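You operate a simulated robot arm through the tools that you are given. There is no shell and no other tool.

You are at the controls of a simulated two-armed robot. One attempt, no reset.

Task
Hold the black bin on the top of the green table steady with one hand and put the squat can in it with the other. Put two of the large pegs from the top of the press bench on the top of the long bench. Stack the 30 mm block gauge from the top of the wax bench on top of the 25 mm block gauge. Take the tag clip from the top of the long bench and leave it on the top of the low table. Shut the block drawer. Take the run block labelled "Run 65" from the top of the long bench and put it on the work top of the filter rack. Pull the dark drawer open. Do these in any order. Set down upright: tag clip.

It is judged by the outcome, as a careful person would: the job done as asked, and still so three seconds after it is handed in. It fails if anything else is knocked over, pushed out of place, dropped, spilled or broken.

Robot
Two 7-joint arms with two-finger parallel grippers on one trunk, on a base that moves. Base frame: it is fixed to the floor where the robot stands at the start and does not move with it; the origin is under the middle of the robot, x ahead of it, y to its left, z up; the surface under the hand at the start is at about z = 630. Units: mm, rad, N and s.
The left shoulder is at the start at [50, 158, 1008], the right one opposite. With the tool pointing down near the work surface each hand reaches from about 100 to 660 mm from the robot's upright axis, wherever it stands, measured 20 degrees to its own side. Places, roughly: black bin (11x11x10 cm) [-2300, -2400, 800]; block drawer [900, 4900, 700]; block gauge [3750, 4500, 1000]; dark drawer [1700, -900, 700]; large peg (2x2x5 cm) [3900, 2600, 700]; run block [0, 4750, 750]; squat can [500, 0, 750]; tag clip [1250, 4500, 750]; top of the long bench [700, 4600, 800]; top of the low table [-2200, 4600, 600]; work top of the filter rack [-2400, 6600, 800]. Payload 3.91 kg a hand.
Tool frame (each hand has its own): the origin (TCP) lies between the finger pads and is the grasp point; the fingertips stand 30 mm ahead of it; z points along the fingers, y is the line along which they close. The gripper opens to 110 mm. The fingers are 20 mm wide and 10 mm thick; the gripper's body (48 by 112 mm) begins 55 mm behind the TCP.
Orientation is told as [roll, pitch, yaw] about the base's x, y, z axes, in that order, counted from this pose: with the fingers straight down and closing along the base's y, the tool's x points along the base's -x, its y along +y and its z along -z.

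Tools
- The arms move only by the tool play_rows. It takes "left_motion", "right_motion" or both (then of equal length, played together; a hand with none holds still); each is text: rows parted by semicolons, each of 7 numbers parted by spaces: the turn, a rotation vector about the tool's x, y, z in rad, then the shift along the tool's x, y, z in mm, then the finger opening in mm, from 0 to 110. In form: wx wy wz dx dy dz grip; .... A call has 1 to 20 rows; each row shifts and turns the commanded pose from where the row before left it, along the tool's axes as they then stand. Rows are played at 5 a second. More than 50 mm and 0.15 rad between two rows, or a gripper value outside its range, and nothing of the call is played. A pose out of reach is approached as far as the arm can. The call stops where the force on the tool passes 40 N (or 10 N more than at its start, if that is more) or the arm is blocked; 0.2 s more then pass. Each finger travels about 153 mm/s and halts on what it meets, pressing with about 32 N; the grip force reading is that of the motor and also rises with nothing between the fingers. The clock runs only during rows and for 0.2 s after the last one: add rows that do not move to give the fingers time. It gives the time, the measured TCP pose, the force on the tool (base axes), the opening and the grip force at its end, in the units of the frame above (readings bear some noise), with the torque about the TCP (base axes, N m) and any sound that the robot's microphone picked up.
- Cameras (640 x 400 px; columns grow to the right, rows downward): "scene" is now at [128.6, -12.7, 1148.2]; the picture's right is [-0.15, -0.99, 0.00], its down [-0.54, 0.08, -0.84] and it looks along [0.83, -0.13, -0.55] (base axes); focal length 296 px, centre (320, 200). "left" rides on the left gripper at [72, -17, -103] in its tool frame; the picture's right is [0.23, 0.97, 0.00], its down [-0.76, 0.18, -0.62] and it looks along [-0.61, 0.14, 0.78] (tool axes); focal length 222 px, centre (320, 200). "right" rides on the right gripper at [72, 17, -103] in its tool frame; the picture's right is [-0.23, 0.97, 0.00], its down [-0.76, -0.18, -0.62] and it looks along [-0.61, -0.14, 0.78] (tool axes); focal length 222 px, centre (320, 200). There is no depth. A picture from a camera that has moved, and an enlarged one, comes with that camera's place and axes in the base frame and with its lens.
- get_image(camera): a new picture of that camera. It takes no simulated time.
- move_column(by): slides the trunk up (or, below 0, down) by that many mm; the arms and the scene camera ride with it, the base frame stays. It gives what a move gives, with no picture.
- steer(legs): drives the robot by 1 to 6 legs, each [ahead, turn to the left] in mm and rad, along the robot's own axes; the way and the turn of a leg run together, so that a leg with both is an arc; at most 1500 mm and 3.142 rad a leg. The arms and the cameras ride along, it lands a little off, and it stops where it bumps. It gives what a move gives.
- pan_tilt(pan, tilt): turns the head with the scene camera to pan (to the left, within 1.396 rad either way) and tilt (down, from -0.506 to 1.204), counted from straight ahead of the robot. It gives what a move gives.
- close_up(camera, box): a new picture of the part [left, top, right, bottom] of that camera's present view, enlarged. It takes no simulated time.
- close_job(): hands the job in; it is judged then, once.

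Places have to be worked out from the pictures, the camera data and where the tool is seen. Open the grippers and draw the arms clear of the work before you hand the job in, unless the task says otherwise.

The tools are called after ">>>" as a command line: name --argument value ..., lists and objects as JSON in quotes. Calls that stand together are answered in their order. play_rows: Moves the arms, as the interface text tells. Its arguments: {"type":"object","properties":{"left_motion":{"type":"string"},"right_motion":{"type":"string"}},"required":[]} The other tools are called the same way: move_column (by) moves the trunk up or down; steer (legs) drives the base; pan_tilt (pan, tilt) turns the head that bears the scene camera; get_image (camera) takes a picture; close_up (camera, box) takes an enlarged picture of a part of a camera's view; close_job () hands the job in.

At the start:

```text
time_s: 0.0
left_tcp_pos: [461.2, 67.3, 933.6]
left_orientation: [0.0, 0.001, 0.001]
left_force: [0.0, -0.5, -0.1]
left_moment: [-0.01, -0.06, -0.02]
left_width: 109.9
left_gripper_force: 0.1
right_tcp_pos: [387.5, -257.6, 895.6]
right_orientation: [-0.001, 0.0, -0.002]
right_force: [0.6, 0.0, 0.0]
right_moment: [-0.02, 0.05, 0.01]
right_width: 109.9
right_gripper_force: 0.1
trunk travel left (down, up): [-250.0, 232.0]
robot x, y, heading: [-4.9, 0.8, 0.0]
head pan, tilt (commanded): [-0.15, 0.579]
```

scene: 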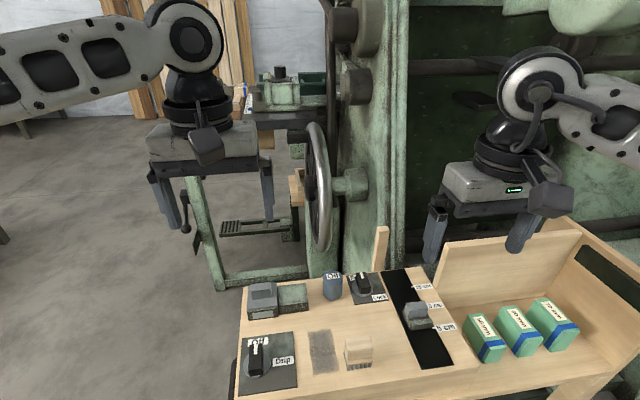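
right: 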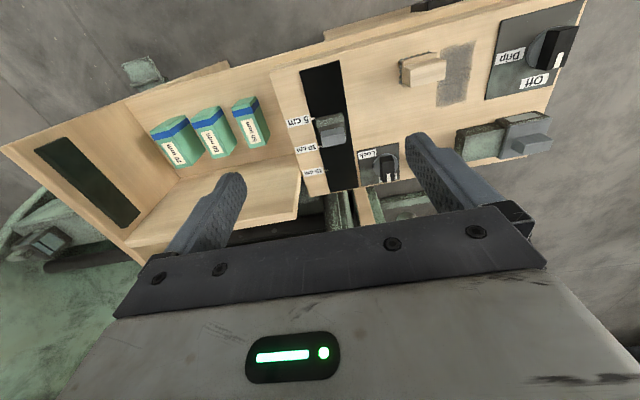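
left: 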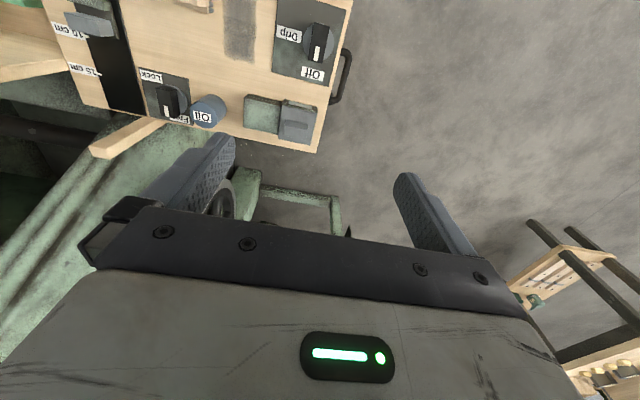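

The bench ahead holds several objects, among them a blue cylinder that reads "Oil", possibly the squat can. I take an enlarged view to make sure.

>>> close_up --camera "scene" --box '[230, 220, 480, 400]'

>>> close_up --camera "left" --box '[60, 0, 360, 180]'

```text
2.22 times, centred on (355, 310) of scene
camera zoom: at [128.6, -12.7, 1148.2], right [-0.15, -0.99, 0.0], down [-0.54, 0.08, -0.84], along [0.83, -0.13, -0.55], focal length 658 px, centre (242, -44)
```

zoom: 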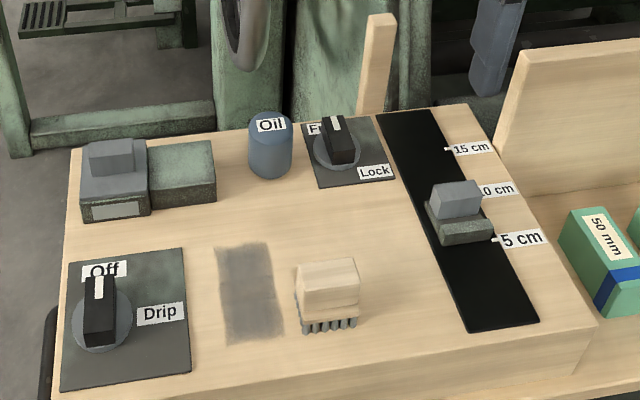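

```text
2.13 times, centred on (210, 90) of left
camera zoom: at [388.0, 50.7, 1037.0], right [-0.23, 0.97, 0.0], down [0.76, 0.18, 0.62], along [0.61, 0.14, -0.78], focal length 474 px, centre (555, 435)
```

zoom: 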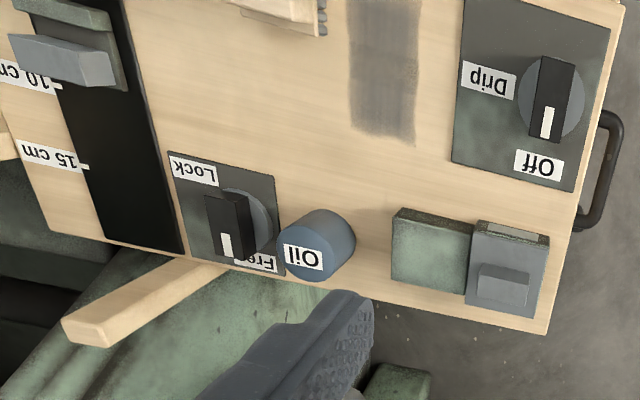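

The blue "Oil" can stands near [545, -106] on the bench ahead. Before I take it I look round the workshop by turning the head.

>>> pan_tilt --pan 1.39 --tilt 0.15

>>> get_image --camera "scene"

>>> pan_tilt --pan 0.6 --tilt 0.15

>>> get_image --camera "scene"

>>> pan_tilt --pan -0.3 --tilt 0.15

>>> get_image --camera "scene"

>>> pan_tilt --pan -1.39 --tilt 0.15

>>> get_image --camera "scene"

```text
time_s: 1.6
left_tcp_pos: [461.1, 66.5, 935.2]
left_orientation: [-0.001, 0.001, -0.001]
left_force: [0.7, -1.2, 0.5]
left_moment: [0.02, -0.02, 0.0]
left_width: 109.9
left_gripper_force: 0.0
right_tcp_pos: [387.4, -258.8, 896.1]
right_orientation: [0.002, 0.0, -0.003]
right_force: [-0.4, 0.1, 0.3]
right_moment: [0.01, 0.01, -0.02]
right_width: 110.1
right_gripper_force: 0.0
trunk travel left (down, up): [-250.0, 232.0]
robot x, y, heading: [1.4, -0.2, -0.004]
head pan, tilt (commanded): [1.389, 0.15]
```

```text
taken
camera scene: at [57.4, 91.8, 1187.8], right [0.98, -0.18, 0.0], down [-0.03, -0.15, -0.99], along [0.18, 0.97, -0.15], focal length 296 px, centre (320, 200)
```

scene: 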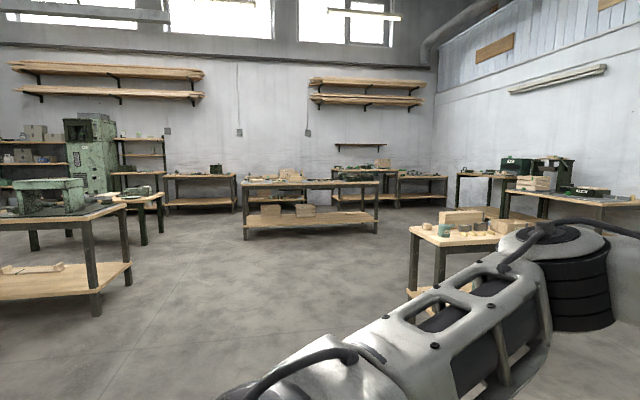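

```text
time_s: 2.8
left_tcp_pos: [461.3, 66.9, 932.5]
left_orientation: [0.0, -0.001, -0.002]
left_force: [-1.1, -0.3, 0.1]
left_moment: [-0.01, -0.05, -0.01]
left_width: 109.9
left_gripper_force: 0.2
right_tcp_pos: [387.1, -258.5, 896.8]
right_orientation: [0.0, -0.001, -0.001]
right_force: [0.0, -0.4, -0.1]
right_moment: [-0.02, -0.03, 0.01]
right_width: 110.0
right_gripper_force: 0.1
trunk travel left (down, up): [-250.0, 232.0]
robot x, y, heading: [-2.9, 0.0, -0.001]
head pan, tilt (commanded): [0.6, 0.15]
```

```text
taken
camera scene: at [117.1, 53.1, 1187.9], right [0.57, -0.82, 0.0], down [-0.12, -0.08, -0.99], along [0.82, 0.56, -0.15], focal length 296 px, centre (320, 200)
```

scene: 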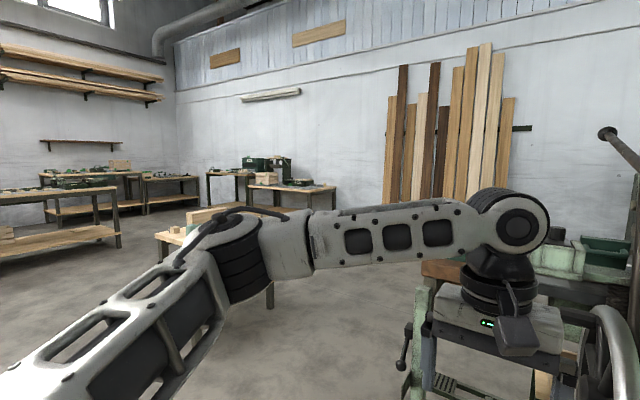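

```text
time_s: 4.0
left_tcp_pos: [460.4, 66.6, 932.7]
left_orientation: [0.0, 0.0, -0.001]
left_force: [0.5, 0.0, 0.7]
left_moment: [0.01, 0.03, -0.02]
left_width: 109.7
left_gripper_force: 0.1
right_tcp_pos: [387.4, -257.6, 896.3]
right_orientation: [0.002, -0.001, -0.002]
right_force: [-0.6, -0.5, 0.2]
right_moment: [0.0, 0.02, -0.04]
right_width: 110.3
right_gripper_force: 0.1
trunk travel left (down, up): [-250.0, 232.0]
robot x, y, heading: [-1.6, 0.2, 0.001]
head pan, tilt (commanded): [-0.3, 0.15]
```

```text
taken
camera scene: at [129.2, -26.7, 1187.9], right [-0.29, -0.96, 0.0], down [-0.14, 0.04, -0.99], along [0.94, -0.29, -0.15], focal length 296 px, centre (320, 200)
```

scene: 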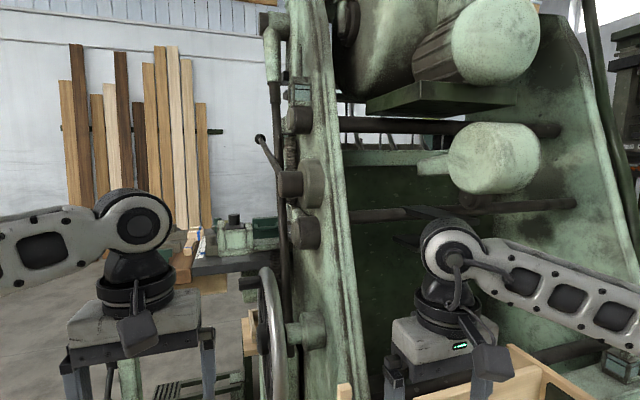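

```text
time_s: 5.3
left_tcp_pos: [461.4, 66.1, 934.1]
left_orientation: [0.0, 0.0, 0.0]
left_force: [0.6, -0.1, -0.6]
left_moment: [-0.03, -0.02, 0.0]
left_width: 110.1
left_gripper_force: 0.0
right_tcp_pos: [388.2, -257.6, 896.3]
right_orientation: [0.002, 0.0, -0.001]
right_force: [-0.3, -0.3, -0.2]
right_moment: [-0.02, -0.01, -0.02]
right_width: 109.8
right_gripper_force: 0.1
trunk travel left (down, up): [-250.0, 232.0]
robot x, y, heading: [1.9, -2.6, 0.002]
head pan, tilt (commanded): [-1.389, 0.15]
```

```text
taken
camera scene: at [57.4, -90.6, 1187.9], right [-0.98, -0.18, 0.0], down [-0.03, 0.15, -0.99], along [0.18, -0.97, -0.15], focal length 296 px, centre (320, 200)
```

scene: 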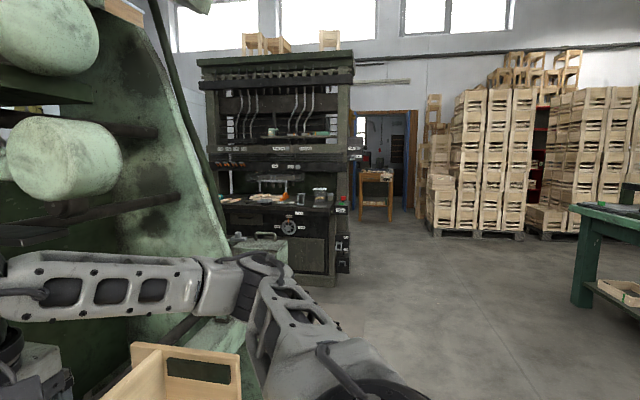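

The can is about 42 mm across, on a top near z 627, with a knob plate to its right and a green block to its left. The free way to grip is along x, so I yaw the right hand by 90 degrees while moving over.

>>> play_rows --right_motion "0 0 -0.1428 0 0 0 110;0 0 -0.1428 0 0 0 110;0 0 -0.1428 0 0 0 110;0 0 -0.1428 0 0 0 110;0 0 -0.1428 0 0 0 110;0 0 -0.1428 0 0 0 110;0 0 -0.1428 0 0 0 110;0 0 -0.1428 0 0 0 110;0 0 -0.1428 0 0 0 110;0 0 -0.1428 0 0 0 110;0 0 -0.1428 0 0 0 110;0 0 0 0 0 0 90"

>>> pan_tilt --pan -0.15 --tilt 0.7

>>> get_image --camera "scene"

>>> get_image --camera "right"

```text
time_s: 7.9
left_tcp_pos: [461.3, 65.8, 933.1]
left_orientation: [0.0, -0.001, -0.001]
left_force: [-0.2, -0.8, -0.4]
left_moment: [0.0, 0.0, 0.0]
left_width: 110.1
left_gripper_force: 0.2
right_tcp_pos: [390.4, -247.4, 896.6]
right_orientation: [0.001, -0.001, 0.855]
right_force: [-0.6, 0.6, 0.0]
right_moment: [0.0, -0.02, 0.0]
right_width: 90.2
right_gripper_force: 0.1
right hand out of reach, approached as far as the arm can: row 6, 7, 8, 9, 10, 11
trunk travel left (down, up): [-250.0, 232.0]
robot x, y, heading: [-2.1, 1.8, 0.002]
head pan, tilt (commanded): [-1.389, 0.15]
```

```text
time_s: 9.3
left_tcp_pos: [460.1, 65.5, 933.8]
left_orientation: [0.0, 0.001, 0.0]
left_force: [0.2, 0.3, -0.9]
left_moment: [0.0, -0.04, 0.01]
left_width: 110.0
left_gripper_force: 0.1
right_tcp_pos: [390.6, -246.7, 896.1]
right_orientation: [0.002, -0.001, 0.854]
right_force: [-0.1, 0.2, -0.7]
right_moment: [0.01, 0.0, -0.01]
right_width: 90.1
right_gripper_force: 0.0
trunk travel left (down, up): [-250.0, 232.0]
robot x, y, heading: [-0.9, -0.1, 0.003]
head pan, tilt (commanded): [-0.15, 0.7]
```

```text
taken
camera scene: at [124.6, -12.2, 1137.8], right [-0.15, -0.99, 0.0], down [-0.64, 0.1, -0.77], along [0.76, -0.11, -0.64], focal length 296 px, centre (320, 200)
```

scene: 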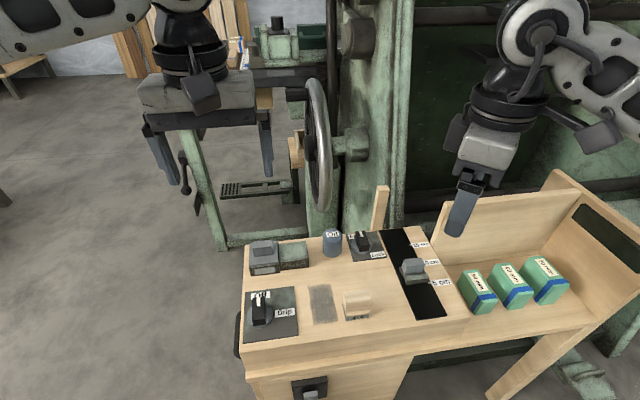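

```text
taken
camera right: at [330.8, -289.7, 1000.0], right [-0.59, 0.81, 0.0], down [0.63, 0.46, 0.62], along [0.5, 0.37, -0.78], focal length 222 px, centre (320, 200)
```

right: 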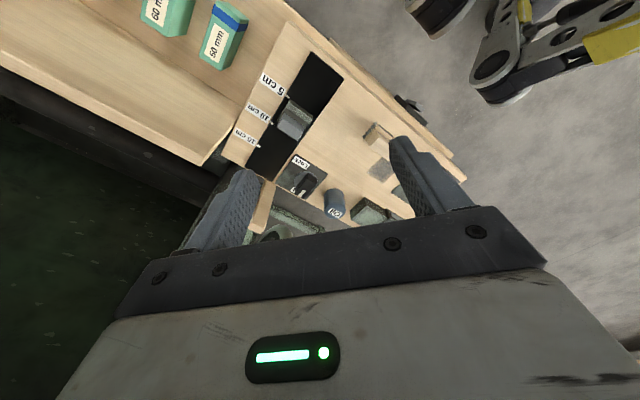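

The wrist stops at a yaw of about 0.85 that way. I turn it the other way toward −1.57 and see how far it goes.

>>> play_rows --right_motion "0 0 0.14 0 0 0 90;0 0 0.14 0 0 0 90;0 0 0.14 0 0 0 90;0 0 0.14 0 0 0 90;0 0 0.14 0 0 0 90;0 0 0.14 0 0 0 90;0 0 0.14 0 0 0 90;0 0 0.14 0 0 0 90;0 0 0.14 0 0 0 90;0 0 0.14 0 0 0 90;0 0 0.14 0 0 0 90;0 0 0.14 0 0 0 90;0 0 0.14 0 0 0 90;0 0 0.14 0 0 0 90;0 0 0.14 0 0 0 90;0 0 0.14 0 0 0 90;0 0 0.14 0 0 0 90"

```text
time_s: 12.9
left_tcp_pos: [460.9, 66.5, 933.5]
left_orientation: [-0.001, 0.0, -0.001]
left_force: [0.0, 0.3, 0.4]
left_moment: [0.0, -0.02, -0.02]
left_width: 110.3
left_gripper_force: 0.0
right_tcp_pos: [391.4, -247.6, 896.1]
right_orientation: [0.002, 0.002, -1.53]
right_force: [0.9, 0.1, 0.6]
right_moment: [-0.01, -0.03, 0.0]
right_width: 89.8
right_gripper_force: 0.1
trunk travel left (down, up): [-250.0, 232.0]
robot x, y, heading: [-1.5, 1.0, -0.002]
head pan, tilt (commanded): [-0.15, 0.7]
```

Yaw −1.53 is reachable, so the tool's x is now about base +y and its y about base +x. I move over the can at the same height, then look.

>>> play_rows --right_motion "0 0 0 27 31 0 90;0 0 0 27 31 0 90;0 0 0 27 31 0 90;0 0 0 27 31 0 90;0 0 0 27 31 0 80;0 0 0 0 0 20 80;0 0 0 0 0 0 80"

>>> get_image --camera "right"

>>> close_up --camera "scene" --box '[230, 120, 480, 300]'

>>> close_up --camera "left" --box '[60, 0, 360, 180]'

```text
time_s: 14.5
left_tcp_pos: [461.1, 67.0, 932.9]
left_orientation: [0.0, 0.0, 0.001]
left_force: [0.0, -0.1, 0.2]
left_moment: [-0.02, 0.02, 0.03]
left_width: 110.1
left_gripper_force: 0.0
right_tcp_pos: [539.8, -105.7, 877.2]
right_orientation: [0.001, 0.004, -1.527]
right_force: [0.1, -0.4, -0.2]
right_moment: [0.01, -0.01, -0.01]
right_width: 80.1
right_gripper_force: 0.0
trunk travel left (down, up): [-250.0, 232.0]
robot x, y, heading: [-0.6, 2.6, 0.003]
head pan, tilt (commanded): [-0.15, 0.7]
```

```text
taken
camera right: at [553.9, -31.3, 980.8], right [0.98, -0.18, 0.0], down [-0.14, -0.77, 0.62], along [-0.11, -0.61, -0.78], focal length 222 px, centre (320, 200)
```

right: 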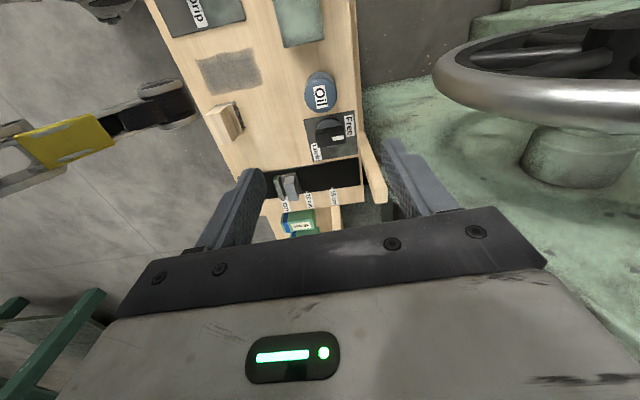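

```text
2.22 times, centred on (355, 210) of scene
camera zoom: at [124.6, -12.2, 1137.8], right [-0.15, -0.99, 0.0], down [-0.64, 0.1, -0.76], along [0.76, -0.11, -0.64], focal length 658 px, centre (242, 178)
```

zoom: 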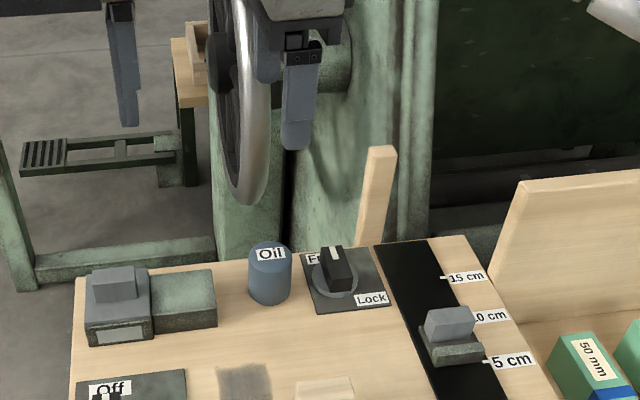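

```text
2.13 times, centred on (210, 90) of left
camera zoom: at [388.0, 50.6, 1037.0], right [-0.23, 0.97, 0.0], down [0.76, 0.18, 0.62], along [0.61, 0.14, -0.78], focal length 474 px, centre (555, 435)
```

zoom: 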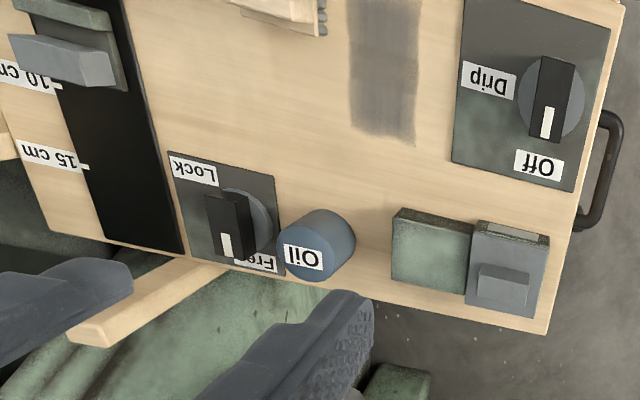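

Three views agree: can top centre about [541, -100, 690], radius about 21, bench top about 628. I line up and go straight down with 80 mm opening, tips ending about 10 mm above the bench.

>>> play_rows --right_motion "0 0 0 5.6 2 0 80;0 0 0 0 0 45 80;0 0 0 0 0 45 80;0 0 0 0 0 45 80;0 0 0 0 0 30 80;0 0 0 0 0 20 80;0 0 0 0 0 15 80;0 0 0 0 0 9 80;0 0 0 0 0 0 80"

>>> get_image --camera "right"

>>> close_up --camera "scene" --box '[230, 120, 480, 300]'

>>> close_up --camera "left" --box '[60, 0, 360, 180]'

```text
time_s: 16.5
left_tcp_pos: [461.0, 65.8, 933.4]
left_orientation: [0.001, 0.0, 0.0]
left_force: [-0.8, 0.1, -0.1]
left_moment: [0.03, 0.02, -0.01]
left_width: 110.0
left_gripper_force: 0.0
right_tcp_pos: [541.1, -99.7, 669.0]
right_orientation: [-0.001, 0.0, -1.524]
right_force: [-0.6, 0.4, -0.1]
right_moment: [0.0, 0.01, -0.03]
right_width: 80.1
right_gripper_force: 0.0
trunk travel left (down, up): [-250.0, 232.0]
robot x, y, heading: [1.4, -1.5, 0.003]
head pan, tilt (commanded): [-0.15, 0.7]
```

```text
taken
camera right: at [555.3, -24.9, 772.6], right [0.98, -0.18, 0.0], down [-0.14, -0.77, 0.62], along [-0.11, -0.61, -0.78], focal length 222 px, centre (320, 200)
```

right: 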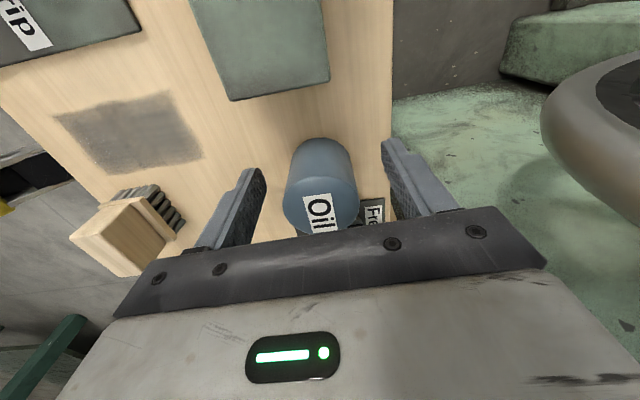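

```text
2.22 times, centred on (355, 210) of scene
camera zoom: at [124.6, -12.1, 1137.8], right [-0.15, -0.99, 0.0], down [-0.64, 0.1, -0.76], along [0.76, -0.11, -0.64], focal length 658 px, centre (242, 178)
```

zoom: 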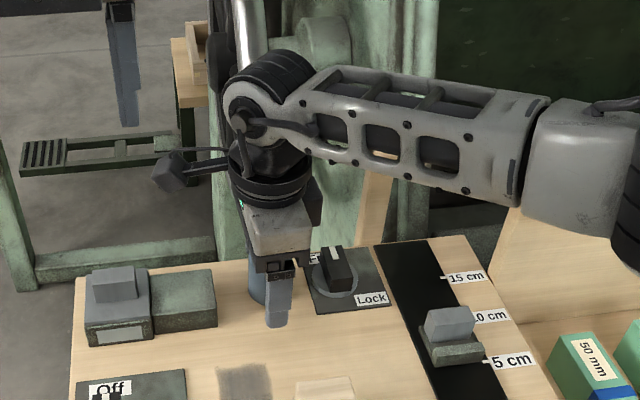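

```text
2.13 times, centred on (210, 90) of left
camera zoom: at [388.0, 50.7, 1037.0], right [-0.23, 0.97, 0.0], down [0.76, 0.18, 0.62], along [0.61, 0.14, -0.78], focal length 474 px, centre (555, 435)
```

zoom: 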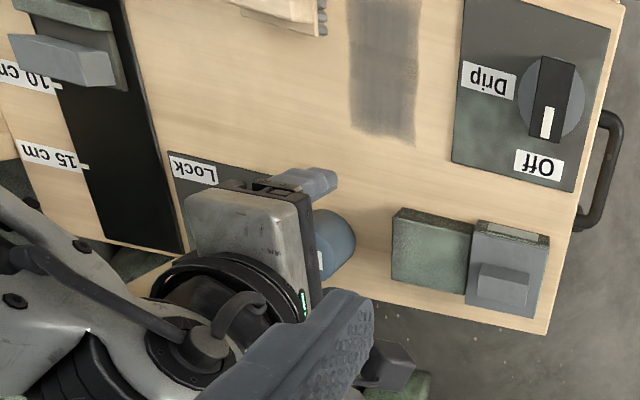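

The can is centred between the fingers in both views. I close on it and let the fingers settle.

>>> play_rows --right_motion "0 0 0 0 0 0 60;0 0 0 0 0 0 30;0 0 0 0 0 0 30;0 0 0 0 0 0 30"

```text
time_s: 17.5
left_tcp_pos: [459.9, 66.7, 933.7]
left_orientation: [0.0, -0.002, 0.001]
left_force: [0.1, 0.7, 0.8]
left_moment: [0.0, -0.01, -0.02]
left_width: 110.0
left_gripper_force: 0.0
right_tcp_pos: [541.2, -98.9, 668.6]
right_orientation: [0.0, 0.001, -1.526]
right_force: [0.1, 0.3, 1.4]
right_moment: [-0.04, 0.0, 0.03]
right_width: 40.6
right_gripper_force: 31.3
trunk travel left (down, up): [-250.0, 232.0]
robot x, y, heading: [-1.8, -1.7, 0.002]
head pan, tilt (commanded): [-0.15, 0.7]
```

The fingers hold at 40.6 mm with 31 N. I lift straight up a little first to see whether it comes free as a loose can.

>>> play_rows --right_motion "0 0 0 0 0 -5 30;0 0 0 0 0 -10 30;0 0 0 0 0 -15 30;0 0 0 0 0 0 30"

>>> get_image --camera "right"

>>> get_image --camera "scene"

```text
time_s: 18.5
left_tcp_pos: [460.9, 66.6, 932.7]
left_orientation: [0.0, 0.003, 0.0]
left_force: [0.1, -0.7, 0.3]
left_moment: [0.02, 0.08, 0.0]
left_width: 110.2
left_gripper_force: 0.0
right_tcp_pos: [542.0, -98.6, 698.8]
right_orientation: [0.001, 0.001, -1.525]
right_force: [0.4, -0.5, -1.1]
right_moment: [-0.01, 0.0, 0.0]
right_width: 40.8
right_gripper_force: 32.0
trunk travel left (down, up): [-250.0, 232.0]
robot x, y, heading: [0.9, 3.9, 0.005]
head pan, tilt (commanded): [-0.15, 0.7]
```

```text
taken
camera right: at [556.2, -25.0, 803.2], right [0.98, -0.18, 0.0], down [-0.14, -0.77, 0.62], along [-0.11, -0.61, -0.78], focal length 222 px, centre (320, 200)
```

right: 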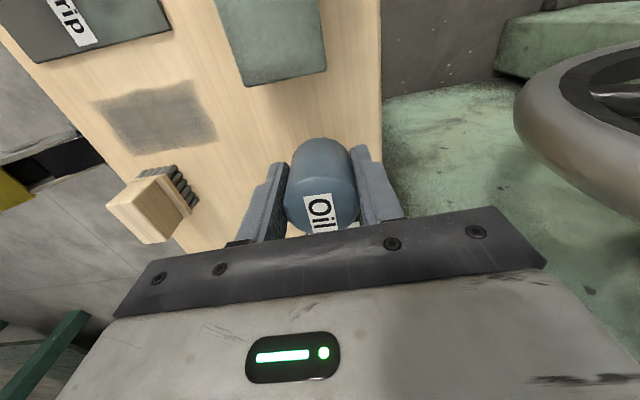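

```text
taken
camera scene: at [124.7, -12.1, 1137.7], right [-0.15, -0.99, 0.0], down [-0.64, 0.1, -0.76], along [0.76, -0.11, -0.64], focal length 296 px, centre (320, 200)
```

scene: 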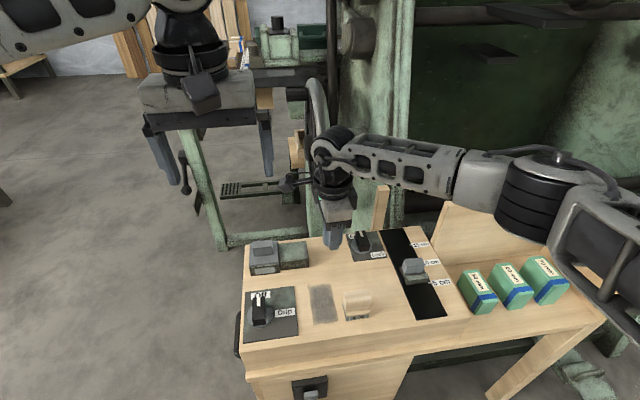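

The can comes up freely. I lift it high, then draw the right hand back to a carry pose, and draw the left hand in as well.

>>> play_rows --right_motion "0 0 0 0 0 -45 30;0 0 0 0 0 -45 30;0 0 0 0 0 -45 30;0 0 0 0 0 -45 30;0 0 0 0 0 -30 30;0 0 0 -25 -40 0 30;0 0 0 -25 -40 0 30;0 0 0 -25 -40 0 30;0 0 0 -25 -40 0 30;0 0 0 -25 -40 0 30;0 0 0 0 0 0 30" --left_motion "0 0 0 0 0 0 110;0 0 0 0 0 0 110;0 0 0 0 0 0 110;0 0 0 0 0 0 110;0 0 0 0 0 0 110;0 0 0 30 25 0 110;0 0 0 30 25 0 110;0 0 0 30 25 0 110;0 0 0 30 25 0 110;0 0 0 30 25 0 110;0 0 0 0 0 0 110"

>>> get_image --camera "scene"

```text
time_s: 20.9
left_tcp_pos: [311.5, 191.7, 934.4]
left_orientation: [0.0, -0.001, 0.002]
left_force: [0.1, -0.3, -0.2]
left_moment: [0.01, -0.04, 0.01]
left_width: 109.8
left_gripper_force: 0.2
right_tcp_pos: [345.8, -231.1, 904.5]
right_orientation: [-0.001, -0.001, -1.527]
right_force: [1.1, -0.5, -0.8]
right_moment: [-0.03, 0.02, -0.01]
right_width: 40.7
right_gripper_force: 32.2
trunk travel left (down, up): [-250.0, 232.0]
robot x, y, heading: [4.5, 1.5, 0.003]
head pan, tilt (commanded): [-0.15, 0.7]
```

```text
taken
camera scene: at [124.5, -12.2, 1137.8], right [-0.15, -0.99, 0.0], down [-0.64, 0.1, -0.77], along [0.76, -0.11, -0.64], focal length 296 px, centre (320, 200)
```

scene: 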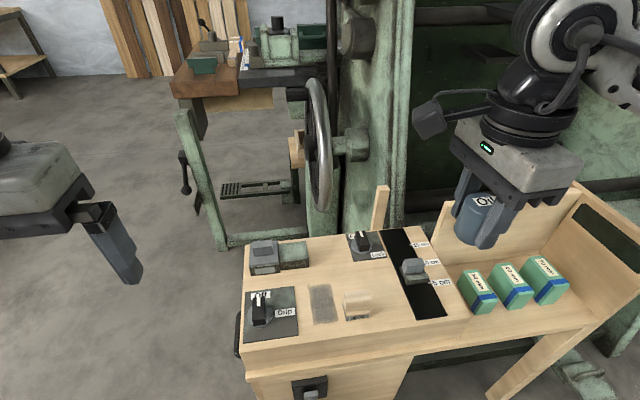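

The bench front edge lies at about x 330, so I back off 250 mm first and then turn right in place, stopping to look on the way.

>>> steer --legs '[[-250, 0], [0, -1.2]]'

>>> pan_tilt --pan -0.9 --tilt 0.25

>>> get_image --camera "scene"

>>> pan_tilt --pan 0.0 --tilt 0.25

>>> get_image --camera "scene"

```text
time_s: 25.8
left_tcp_pos: [34.7, -223.6, 934.1]
left_orientation: [0.0, 0.001, -1.214]
left_force: [-1.5, 0.1, -0.6]
left_moment: [0.01, 0.02, -0.02]
left_width: 110.1
left_gripper_force: 0.1
right_tcp_pos: [-347.1, -404.2, 906.0]
right_orientation: [0.0, 0.004, -2.739]
right_force: [-0.7, -0.2, -0.7]
right_moment: [-0.03, 0.0, 0.02]
right_width: 40.7
right_gripper_force: 32.1
trunk travel left (down, up): [-250.0, 232.0]
robot x, y, heading: [-252.6, -0.9, -1.217]
head pan, tilt (commanded): [-0.15, 0.7]
```

```text
time_s: 26.9
left_tcp_pos: [35.1, -223.5, 934.9]
left_orientation: [-0.001, 0.0, -1.213]
left_force: [-0.2, -0.2, 0.0]
left_moment: [0.02, 0.03, 0.02]
left_width: 110.2
left_gripper_force: 0.0
right_tcp_pos: [-348.0, -403.9, 905.7]
right_orientation: [0.001, 0.002, -2.739]
right_force: [0.1, 0.2, -0.7]
right_moment: [-0.01, 0.02, 0.01]
right_width: 40.7
right_gripper_force: 32.1
trunk travel left (down, up): [-250.0, 232.0]
robot x, y, heading: [-255.2, 1.6, -1.212]
head pan, tilt (commanded): [-0.901, 0.25]
```

```text
taken
camera scene: at [-286.5, -115.5, 1178.5], right [-0.86, 0.52, 0.0], down [0.13, 0.21, -0.97], along [-0.5, -0.83, -0.25], focal length 296 px, centre (320, 200)
```

scene: 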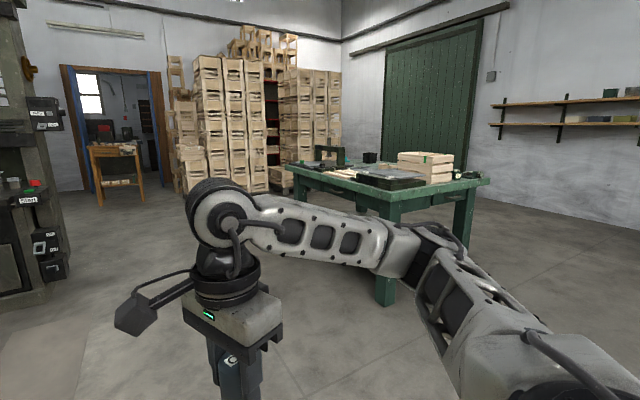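

```text
time_s: 28.1
left_tcp_pos: [35.1, -222.9, 934.1]
left_orientation: [-0.001, 0.001, -1.214]
left_force: [-0.3, -0.3, 0.3]
left_moment: [-0.02, -0.01, 0.03]
left_width: 110.1
left_gripper_force: 0.0
right_tcp_pos: [-347.5, -403.9, 904.6]
right_orientation: [-0.003, 0.001, -2.741]
right_force: [0.6, -0.8, -1.1]
right_moment: [-0.01, 0.01, 0.0]
right_width: 40.6
right_gripper_force: 32.0
trunk travel left (down, up): [-250.0, 232.0]
robot x, y, heading: [-250.5, 1.6, -1.215]
head pan, tilt (commanded): [0.0, 0.25]
```

```text
taken
camera scene: at [-205.7, -123.2, 1178.6], right [-0.94, -0.35, 0.0], down [-0.09, 0.23, -0.97], along [0.34, -0.91, -0.25], focal length 296 px, centre (320, 200)
```

scene: 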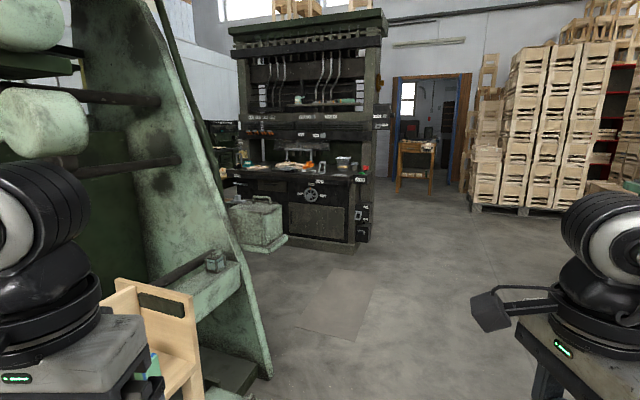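

The green table is ahead on the right, past the crates. I zoom in on it to pick out the black bin.

>>> pan_tilt --pan -0.9 --tilt 0.25

>>> close_up --camera "scene" --box '[270, 130, 500, 230]'

```text
time_s: 29.2
left_tcp_pos: [36.1, -223.8, 935.5]
left_orientation: [0.001, 0.001, -1.214]
left_force: [0.1, 0.5, 0.4]
left_moment: [0.0, 0.03, 0.01]
left_width: 109.7
left_gripper_force: 0.1
right_tcp_pos: [-348.7, -403.5, 905.6]
right_orientation: [0.0, 0.002, -2.739]
right_force: [0.3, 0.1, -0.8]
right_moment: [0.0, -0.02, 0.03]
right_width: 40.8
right_gripper_force: 32.0
trunk travel left (down, up): [-250.0, 232.0]
robot x, y, heading: [-255.9, 3.0, -1.212]
head pan, tilt (commanded): [-0.901, 0.25]
```

```text
2.78 times, centred on (385, 180) of scene
camera zoom: at [-286.5, -115.5, 1178.6], right [-0.86, 0.52, 0.0], down [0.13, 0.21, -0.97], along [-0.5, -0.83, -0.25], focal length 824 px, centre (139, 256)
```

zoom: 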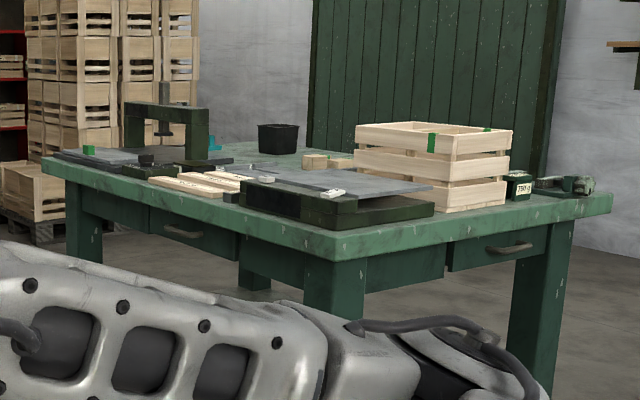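

The black bin stands near the table's far (south-west) corner, so I will go round to the south side, where there is open floor. First turn a bit more right and drive toward [-900, -2600].

>>> steer --legs '[[0, -0.6], [1350, 0], [1250, 0]]'

>>> pan_tilt --pan -1.2 --tilt 0.25

>>> get_image --camera "scene"

>>> pan_tilt --pan -0.3 --tilt 0.25

>>> get_image --camera "scene"

```text
time_s: 43.5
left_tcp_pos: [-805.3, -2853.9, 933.9]
left_orientation: [-0.001, -0.001, -1.833]
left_force: [0.0, 0.6, -0.1]
left_moment: [0.02, -0.04, 0.01]
left_width: 110.2
left_gripper_force: 0.1
right_tcp_pos: [-1221.4, -2778.2, 905.8]
right_orientation: [0.0, 0.003, 2.923]
right_force: [0.3, -1.0, -1.4]
right_moment: [-0.01, 0.01, -0.01]
right_width: 41.2
right_gripper_force: 32.4
trunk travel left (down, up): [-250.0, 232.0]
robot x, y, heading: [-909.0, -2503.4, -1.834]
head pan, tilt (commanded): [-0.901, 0.25]
```

```text
time_s: 44.3
left_tcp_pos: [-805.5, -2853.6, 934.1]
left_orientation: [0.001, 0.001, -1.832]
left_force: [-0.7, 0.7, 0.0]
left_moment: [0.01, -0.01, 0.0]
left_width: 110.1
left_gripper_force: 0.0
right_tcp_pos: [-1222.7, -2777.0, 904.5]
right_orientation: [-0.001, 0.003, 2.923]
right_force: [-0.1, 0.3, -1.1]
right_moment: [0.02, -0.01, 0.0]
right_width: 41.0
right_gripper_force: 31.9
trunk travel left (down, up): [-250.0, 232.0]
robot x, y, heading: [-913.6, -2501.9, -1.832]
head pan, tilt (commanded): [-1.201, 0.25]
```

```text
taken
camera scene: at [-1012.1, -2551.1, 1178.6], right [-0.11, 0.99, 0.0], down [0.25, 0.03, -0.97], along [-0.96, -0.1, -0.25], focal length 296 px, centre (320, 200)
```

scene: 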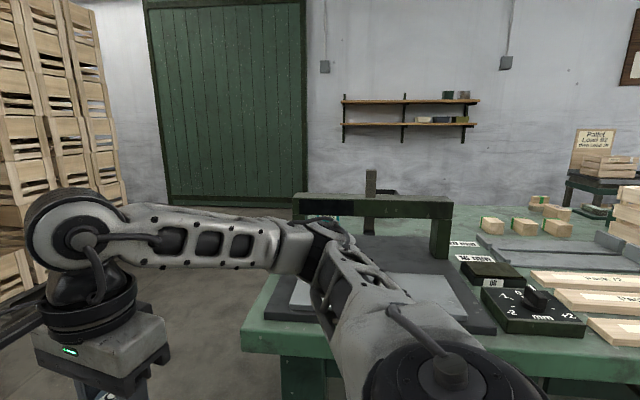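

```text
time_s: 45.5
left_tcp_pos: [-805.3, -2853.8, 934.0]
left_orientation: [0.0, 0.001, -1.832]
left_force: [0.6, 0.0, 0.3]
left_moment: [-0.01, -0.01, 0.0]
left_width: 110.2
left_gripper_force: 0.1
right_tcp_pos: [-1222.5, -2778.0, 905.4]
right_orientation: [0.003, 0.0, 2.924]
right_force: [0.7, -0.2, -1.0]
right_moment: [0.0, -0.01, 0.01]
right_width: 41.0
right_gripper_force: 32.0
trunk travel left (down, up): [-250.0, 232.0]
robot x, y, heading: [-910.7, -2503.2, -1.832]
head pan, tilt (commanded): [-0.3, 0.25]
```

```text
taken
camera scene: at [-969.2, -2620.0, 1178.6], right [-0.85, 0.53, 0.0], down [0.13, 0.21, -0.97], along [-0.52, -0.82, -0.25], focal length 296 px, centre (320, 200)
```

scene: 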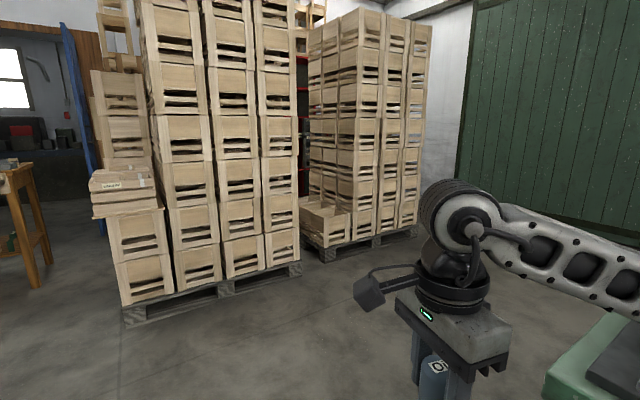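

The crates' front is at y about −4600 and the table's south edge at about −2780, leaving a lane. I go 900 mm on, turn west, drive along the lane and look at the table.

>>> steer --legs '[[900, 0], [0, -1.31], [600, 0]]'

>>> pan_tilt --pan -1.0 --tilt 0.35

>>> get_image --camera "scene"

>>> pan_tilt --pan 0.0 --tilt 0.35

>>> get_image --camera "scene"

```text
time_s: 56.5
left_tcp_pos: [-2051.0, -3568.2, 934.1]
left_orientation: [0.0, -0.001, -3.129]
left_force: [0.2, 0.4, 0.3]
left_moment: [0.01, -0.01, 0.01]
left_width: 110.0
left_gripper_force: 0.0
right_tcp_pos: [-2090.0, -3147.6, 905.2]
right_orientation: [0.001, 0.001, 1.625]
right_force: [-0.8, -0.2, -0.4]
right_moment: [-0.02, -0.02, -0.01]
right_width: 41.1
right_gripper_force: 31.5
trunk travel left (down, up): [-250.0, 232.0]
robot x, y, heading: [-1741.4, -3373.5, -3.13]
head pan, tilt (commanded): [-0.3, 0.25]
```

```text
time_s: 57.6
left_tcp_pos: [-2050.7, -3569.5, 933.3]
left_orientation: [0.0, 0.0, -3.131]
left_force: [0.3, -0.5, 0.3]
left_moment: [0.0, 0.02, 0.01]
left_width: 110.0
left_gripper_force: 0.1
right_tcp_pos: [-2090.3, -3147.4, 904.3]
right_orientation: [-0.001, 0.0, 1.626]
right_force: [0.5, -0.3, -0.9]
right_moment: [-0.03, -0.03, 0.0]
right_width: 40.9
right_gripper_force: 31.7
trunk travel left (down, up): [-250.0, 232.0]
robot x, y, heading: [-1740.4, -3374.0, -3.132]
head pan, tilt (commanded): [-1.0, 0.351]
```

```text
taken
camera scene: at [-1831.7, -3297.1, 1169.1], right [0.84, 0.55, 0.0], down [0.19, -0.29, -0.94], along [-0.52, 0.79, -0.34], focal length 296 px, centre (320, 200)
```

scene: 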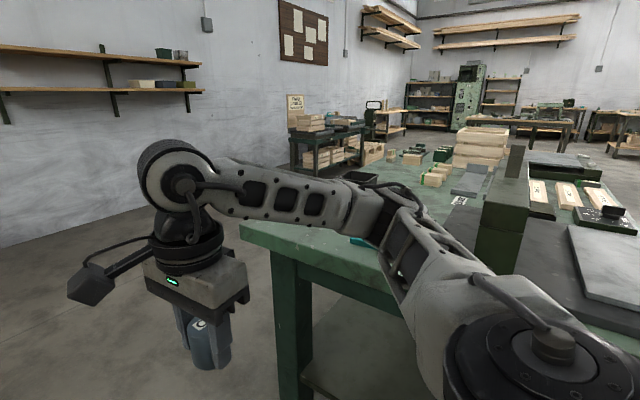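

```text
time_s: 58.9
left_tcp_pos: [-2050.0, -3571.0, 933.9]
left_orientation: [-0.001, 0.0, -3.13]
left_force: [-0.4, -0.2, 0.0]
left_moment: [-0.05, 0.03, -0.01]
left_width: 110.0
left_gripper_force: 0.1
right_tcp_pos: [-2090.9, -3148.0, 905.8]
right_orientation: [0.0, 0.003, 1.624]
right_force: [0.6, 0.0, -0.9]
right_moment: [-0.01, -0.02, -0.02]
right_width: 41.0
right_gripper_force: 31.9
trunk travel left (down, up): [-250.0, 232.0]
robot x, y, heading: [-1745.1, -3376.3, -3.13]
head pan, tilt (commanded): [0.0, 0.351]
```

```text
taken
camera scene: at [-1873.7, -3375.8, 1169.1], right [-0.01, 1.0, 0.0], down [0.34, 0.0, -0.94], along [-0.94, -0.01, -0.34], focal length 296 px, centre (320, 200)
```

scene: 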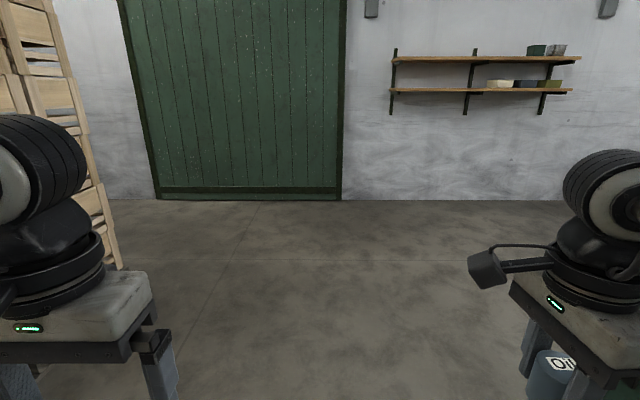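

The bin triangulates to about [-2256, -2404], about 270 mm in from the table's west edge, where the floor is open up to the wall at x −5100. I go round to the west side and face east.

>>> steer --legs '[[1310, 0], [0, -1.571], [970, 0], [0, -1.571]]'

>>> pan_tilt --pan 0.0 --tilt 0.5

>>> get_image --camera "scene"

```text
time_s: 77.7
left_tcp_pos: [-2736.4, -2191.2, 933.4]
left_orientation: [0.0, 0.0, 0.05]
left_force: [-0.7, 0.4, 0.0]
left_moment: [-0.04, 0.03, 0.01]
left_width: 109.8
left_gripper_force: 0.0
right_tcp_pos: [-2680.6, -2612.2, 905.1]
right_orientation: [0.0, 0.003, -1.477]
right_force: [-0.5, 0.5, -0.9]
right_moment: [0.03, 0.0, -0.03]
right_width: 40.7
right_gripper_force: 31.8
trunk travel left (down, up): [-250.0, 232.0]
robot x, y, heading: [-3038.0, -2398.0, 0.046]
head pan, tilt (commanded): [0.0, 0.351]
```

```text
time_s: 78.4
left_tcp_pos: [-2736.1, -2191.9, 934.2]
left_orientation: [0.001, 0.0, 0.05]
left_force: [0.6, 0.4, 0.0]
left_moment: [0.01, -0.02, -0.03]
left_width: 109.7
left_gripper_force: 0.0
right_tcp_pos: [-2680.4, -2612.6, 905.2]
right_orientation: [0.001, 0.003, -1.478]
right_force: [0.6, 0.6, -1.2]
right_moment: [0.02, 0.01, 0.02]
right_width: 40.7
right_gripper_force: 32.1
trunk travel left (down, up): [-250.0, 232.0]
robot x, y, heading: [-3040.6, -2396.3, 0.048]
head pan, tilt (commanded): [0.0, 0.499]
```

```text
taken
camera scene: at [-2906.8, -2390.7, 1155.5], right [0.05, -1.0, 0.0], down [-0.48, -0.02, -0.88], along [0.88, 0.04, -0.48], focal length 296 px, centre (320, 200)
```

scene: 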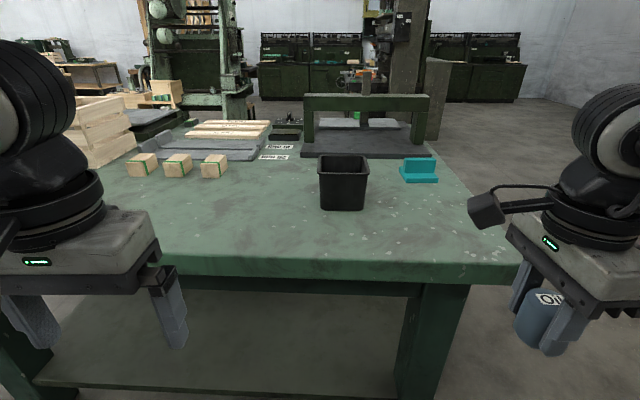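

The bin is clearly ahead at about x −2205, y −2416, with the table's west edge near x −2450. I straighten the heading and drive 220 mm closer, then look with both the head and hand cameras.

>>> steer --legs '[[0, -0.047], [220, 0]]'

>>> pan_tilt --pan 0.0 --tilt 0.6

>>> get_image --camera "scene"

>>> get_image --camera "left"

>>> get_image --camera "right"

```text
time_s: 80.5
left_tcp_pos: [-2505.1, -2204.1, 934.5]
left_orientation: [0.001, -0.001, 0.007]
left_force: [0.3, 0.0, 0.0]
left_moment: [-0.01, 0.0, -0.01]
left_width: 110.1
left_gripper_force: 0.0
right_tcp_pos: [-2466.1, -2625.7, 904.7]
right_orientation: [0.0, 0.002, -1.52]
right_force: [0.9, -0.4, -1.0]
right_moment: [0.0, 0.02, 0.02]
right_width: 40.5
right_gripper_force: 32.0
trunk travel left (down, up): [-250.0, 232.0]
robot x, y, heading: [-2817.4, -2395.9, 0.007]
head pan, tilt (commanded): [0.0, 0.499]
```

```text
time_s: 81.1
left_tcp_pos: [-2504.9, -2204.1, 934.1]
left_orientation: [-0.001, -0.001, 0.005]
left_force: [-0.4, 0.7, -0.3]
left_moment: [-0.06, -0.02, 0.04]
left_width: 110.1
left_gripper_force: 0.0
right_tcp_pos: [-2468.2, -2626.9, 905.7]
right_orientation: [-0.001, 0.0, -1.521]
right_force: [0.1, -1.2, -0.7]
right_moment: [-0.01, -0.05, -0.03]
right_width: 40.9
right_gripper_force: 32.0
trunk travel left (down, up): [-250.0, 232.0]
robot x, y, heading: [-2815.5, -2393.5, 0.003]
head pan, tilt (commanded): [0.0, 0.6]
```

```text
taken
camera scene: at [-2686.0, -2395.7, 1146.4], right [0.0, -1.0, 0.0], down [-0.56, 0.0, -0.83], along [0.83, 0.0, -0.56], focal length 296 px, centre (320, 200)
```

scene: 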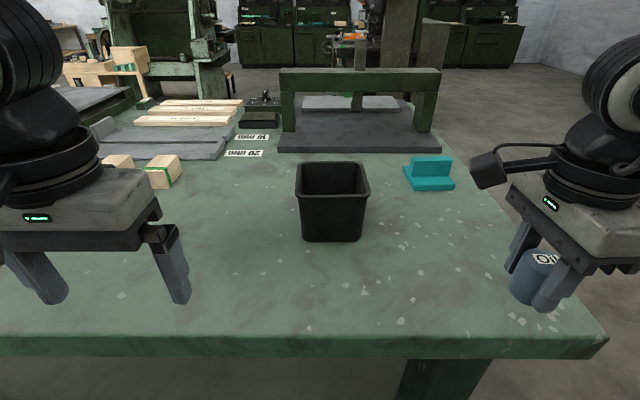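

```text
taken
camera left: at [-2577.2, -2219.7, 1037.9], right [-0.23, 0.97, 0.0], down [0.76, 0.18, 0.62], along [0.61, 0.14, -0.78], focal length 222 px, centre (320, 200)
```

left: 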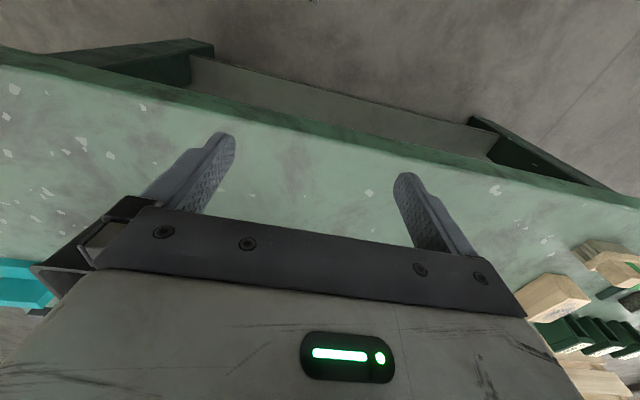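

```text
taken
camera right: at [-2453.3, -2552.0, 1009.2], right [0.98, -0.18, 0.0], down [-0.14, -0.77, 0.62], along [-0.11, -0.61, -0.78], focal length 222 px, centre (320, 200)
```

right: 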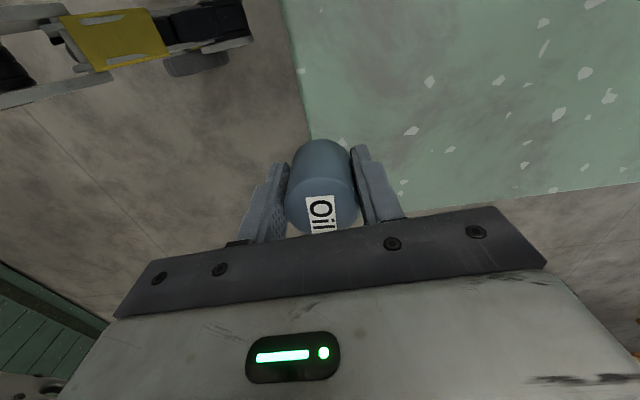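

Triangulating the table edge gives a table top near z 798, and the bin's rim centre near [-2258, -2417, 898]. I plan to pinch the bin's near (west) wall with the left hand leaning in from the north, and lower the can with the right. First I try that left-hand posture in free air: yaw +90°, then a 60° tilt.

>>> play_rows --left_motion "0 0 -0.1428 0 0 -10 110;0 0 -0.1428 0 0 -10 110;0 0 -0.1428 0 0 -10 110;0 0 -0.1428 0 0 -10 110;0 0 -0.1428 0 0 -10 110;0 0 -0.1428 0 0 0 110;0 0 -0.1428 0 0 0 110;0 0 -0.1428 0 0 0 110;0 0 -0.1428 0 0 0 110;0 0 -0.1428 0 0 0 110;0 0 -0.1428 0 0 0 60;0 0.15 0 0 0 0 60;0 0.15 0 0 0 0 60;0 0.15 0 0 0 0 60;0 0.15 0 0 0 0 60;0 0.15 0 0 0 0 60;0 0.15 0 0 0 0 60;0 0.147 0 0 0 0 60;0 0 0 0 0 0 60"

>>> get_image --camera "scene"

>>> get_image --camera "left"

```text
time_s: 85.1
left_tcp_pos: [-2504.5, -2203.4, 984.1]
left_orientation: [-0.001, 1.049, 1.573]
left_force: [0.4, -0.9, -0.6]
left_moment: [-0.03, -0.01, -0.03]
left_width: 59.9
left_gripper_force: 0.0
right_tcp_pos: [-2467.0, -2628.1, 905.8]
right_orientation: [0.0, 0.002, -1.52]
right_force: [0.3, -0.1, -1.7]
right_moment: [0.03, -0.01, 0.01]
right_width: 40.8
right_gripper_force: 31.8
trunk travel left (down, up): [-250.0, 232.0]
robot x, y, heading: [-2817.7, -2400.3, 0.001]
head pan, tilt (commanded): [0.0, 0.6]
```

```text
taken
camera scene: at [-2686.0, -2395.7, 1146.4], right [0.0, -1.0, 0.0], down [-0.56, 0.0, -0.83], along [0.83, 0.0, -0.56], focal length 296 px, centre (320, 200)
```

scene: 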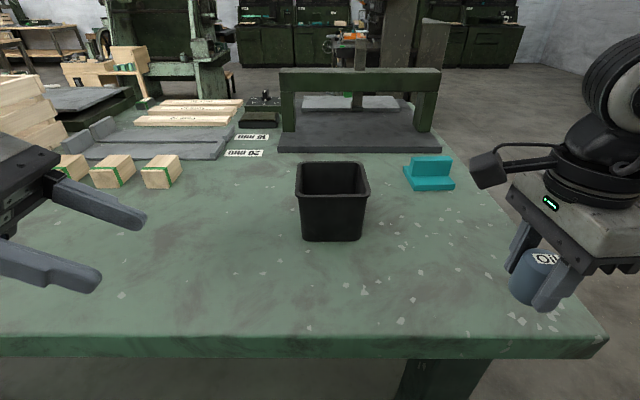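

```text
taken
camera left: at [-2488.2, -2148.8, 1098.7], right [-0.97, -0.12, 0.2], down [-0.18, 0.92, -0.35], along [-0.14, -0.38, -0.92], focal length 222 px, centre (320, 200)
```

left: 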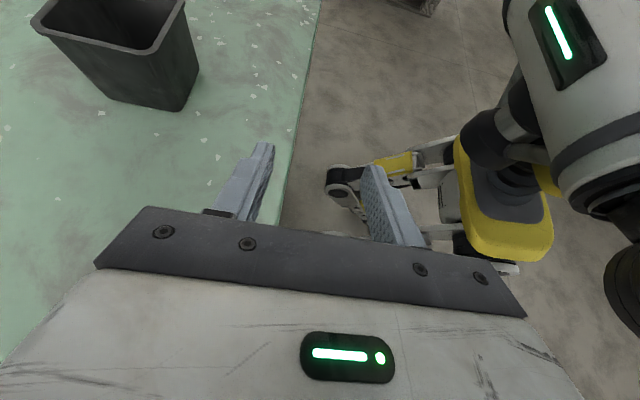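

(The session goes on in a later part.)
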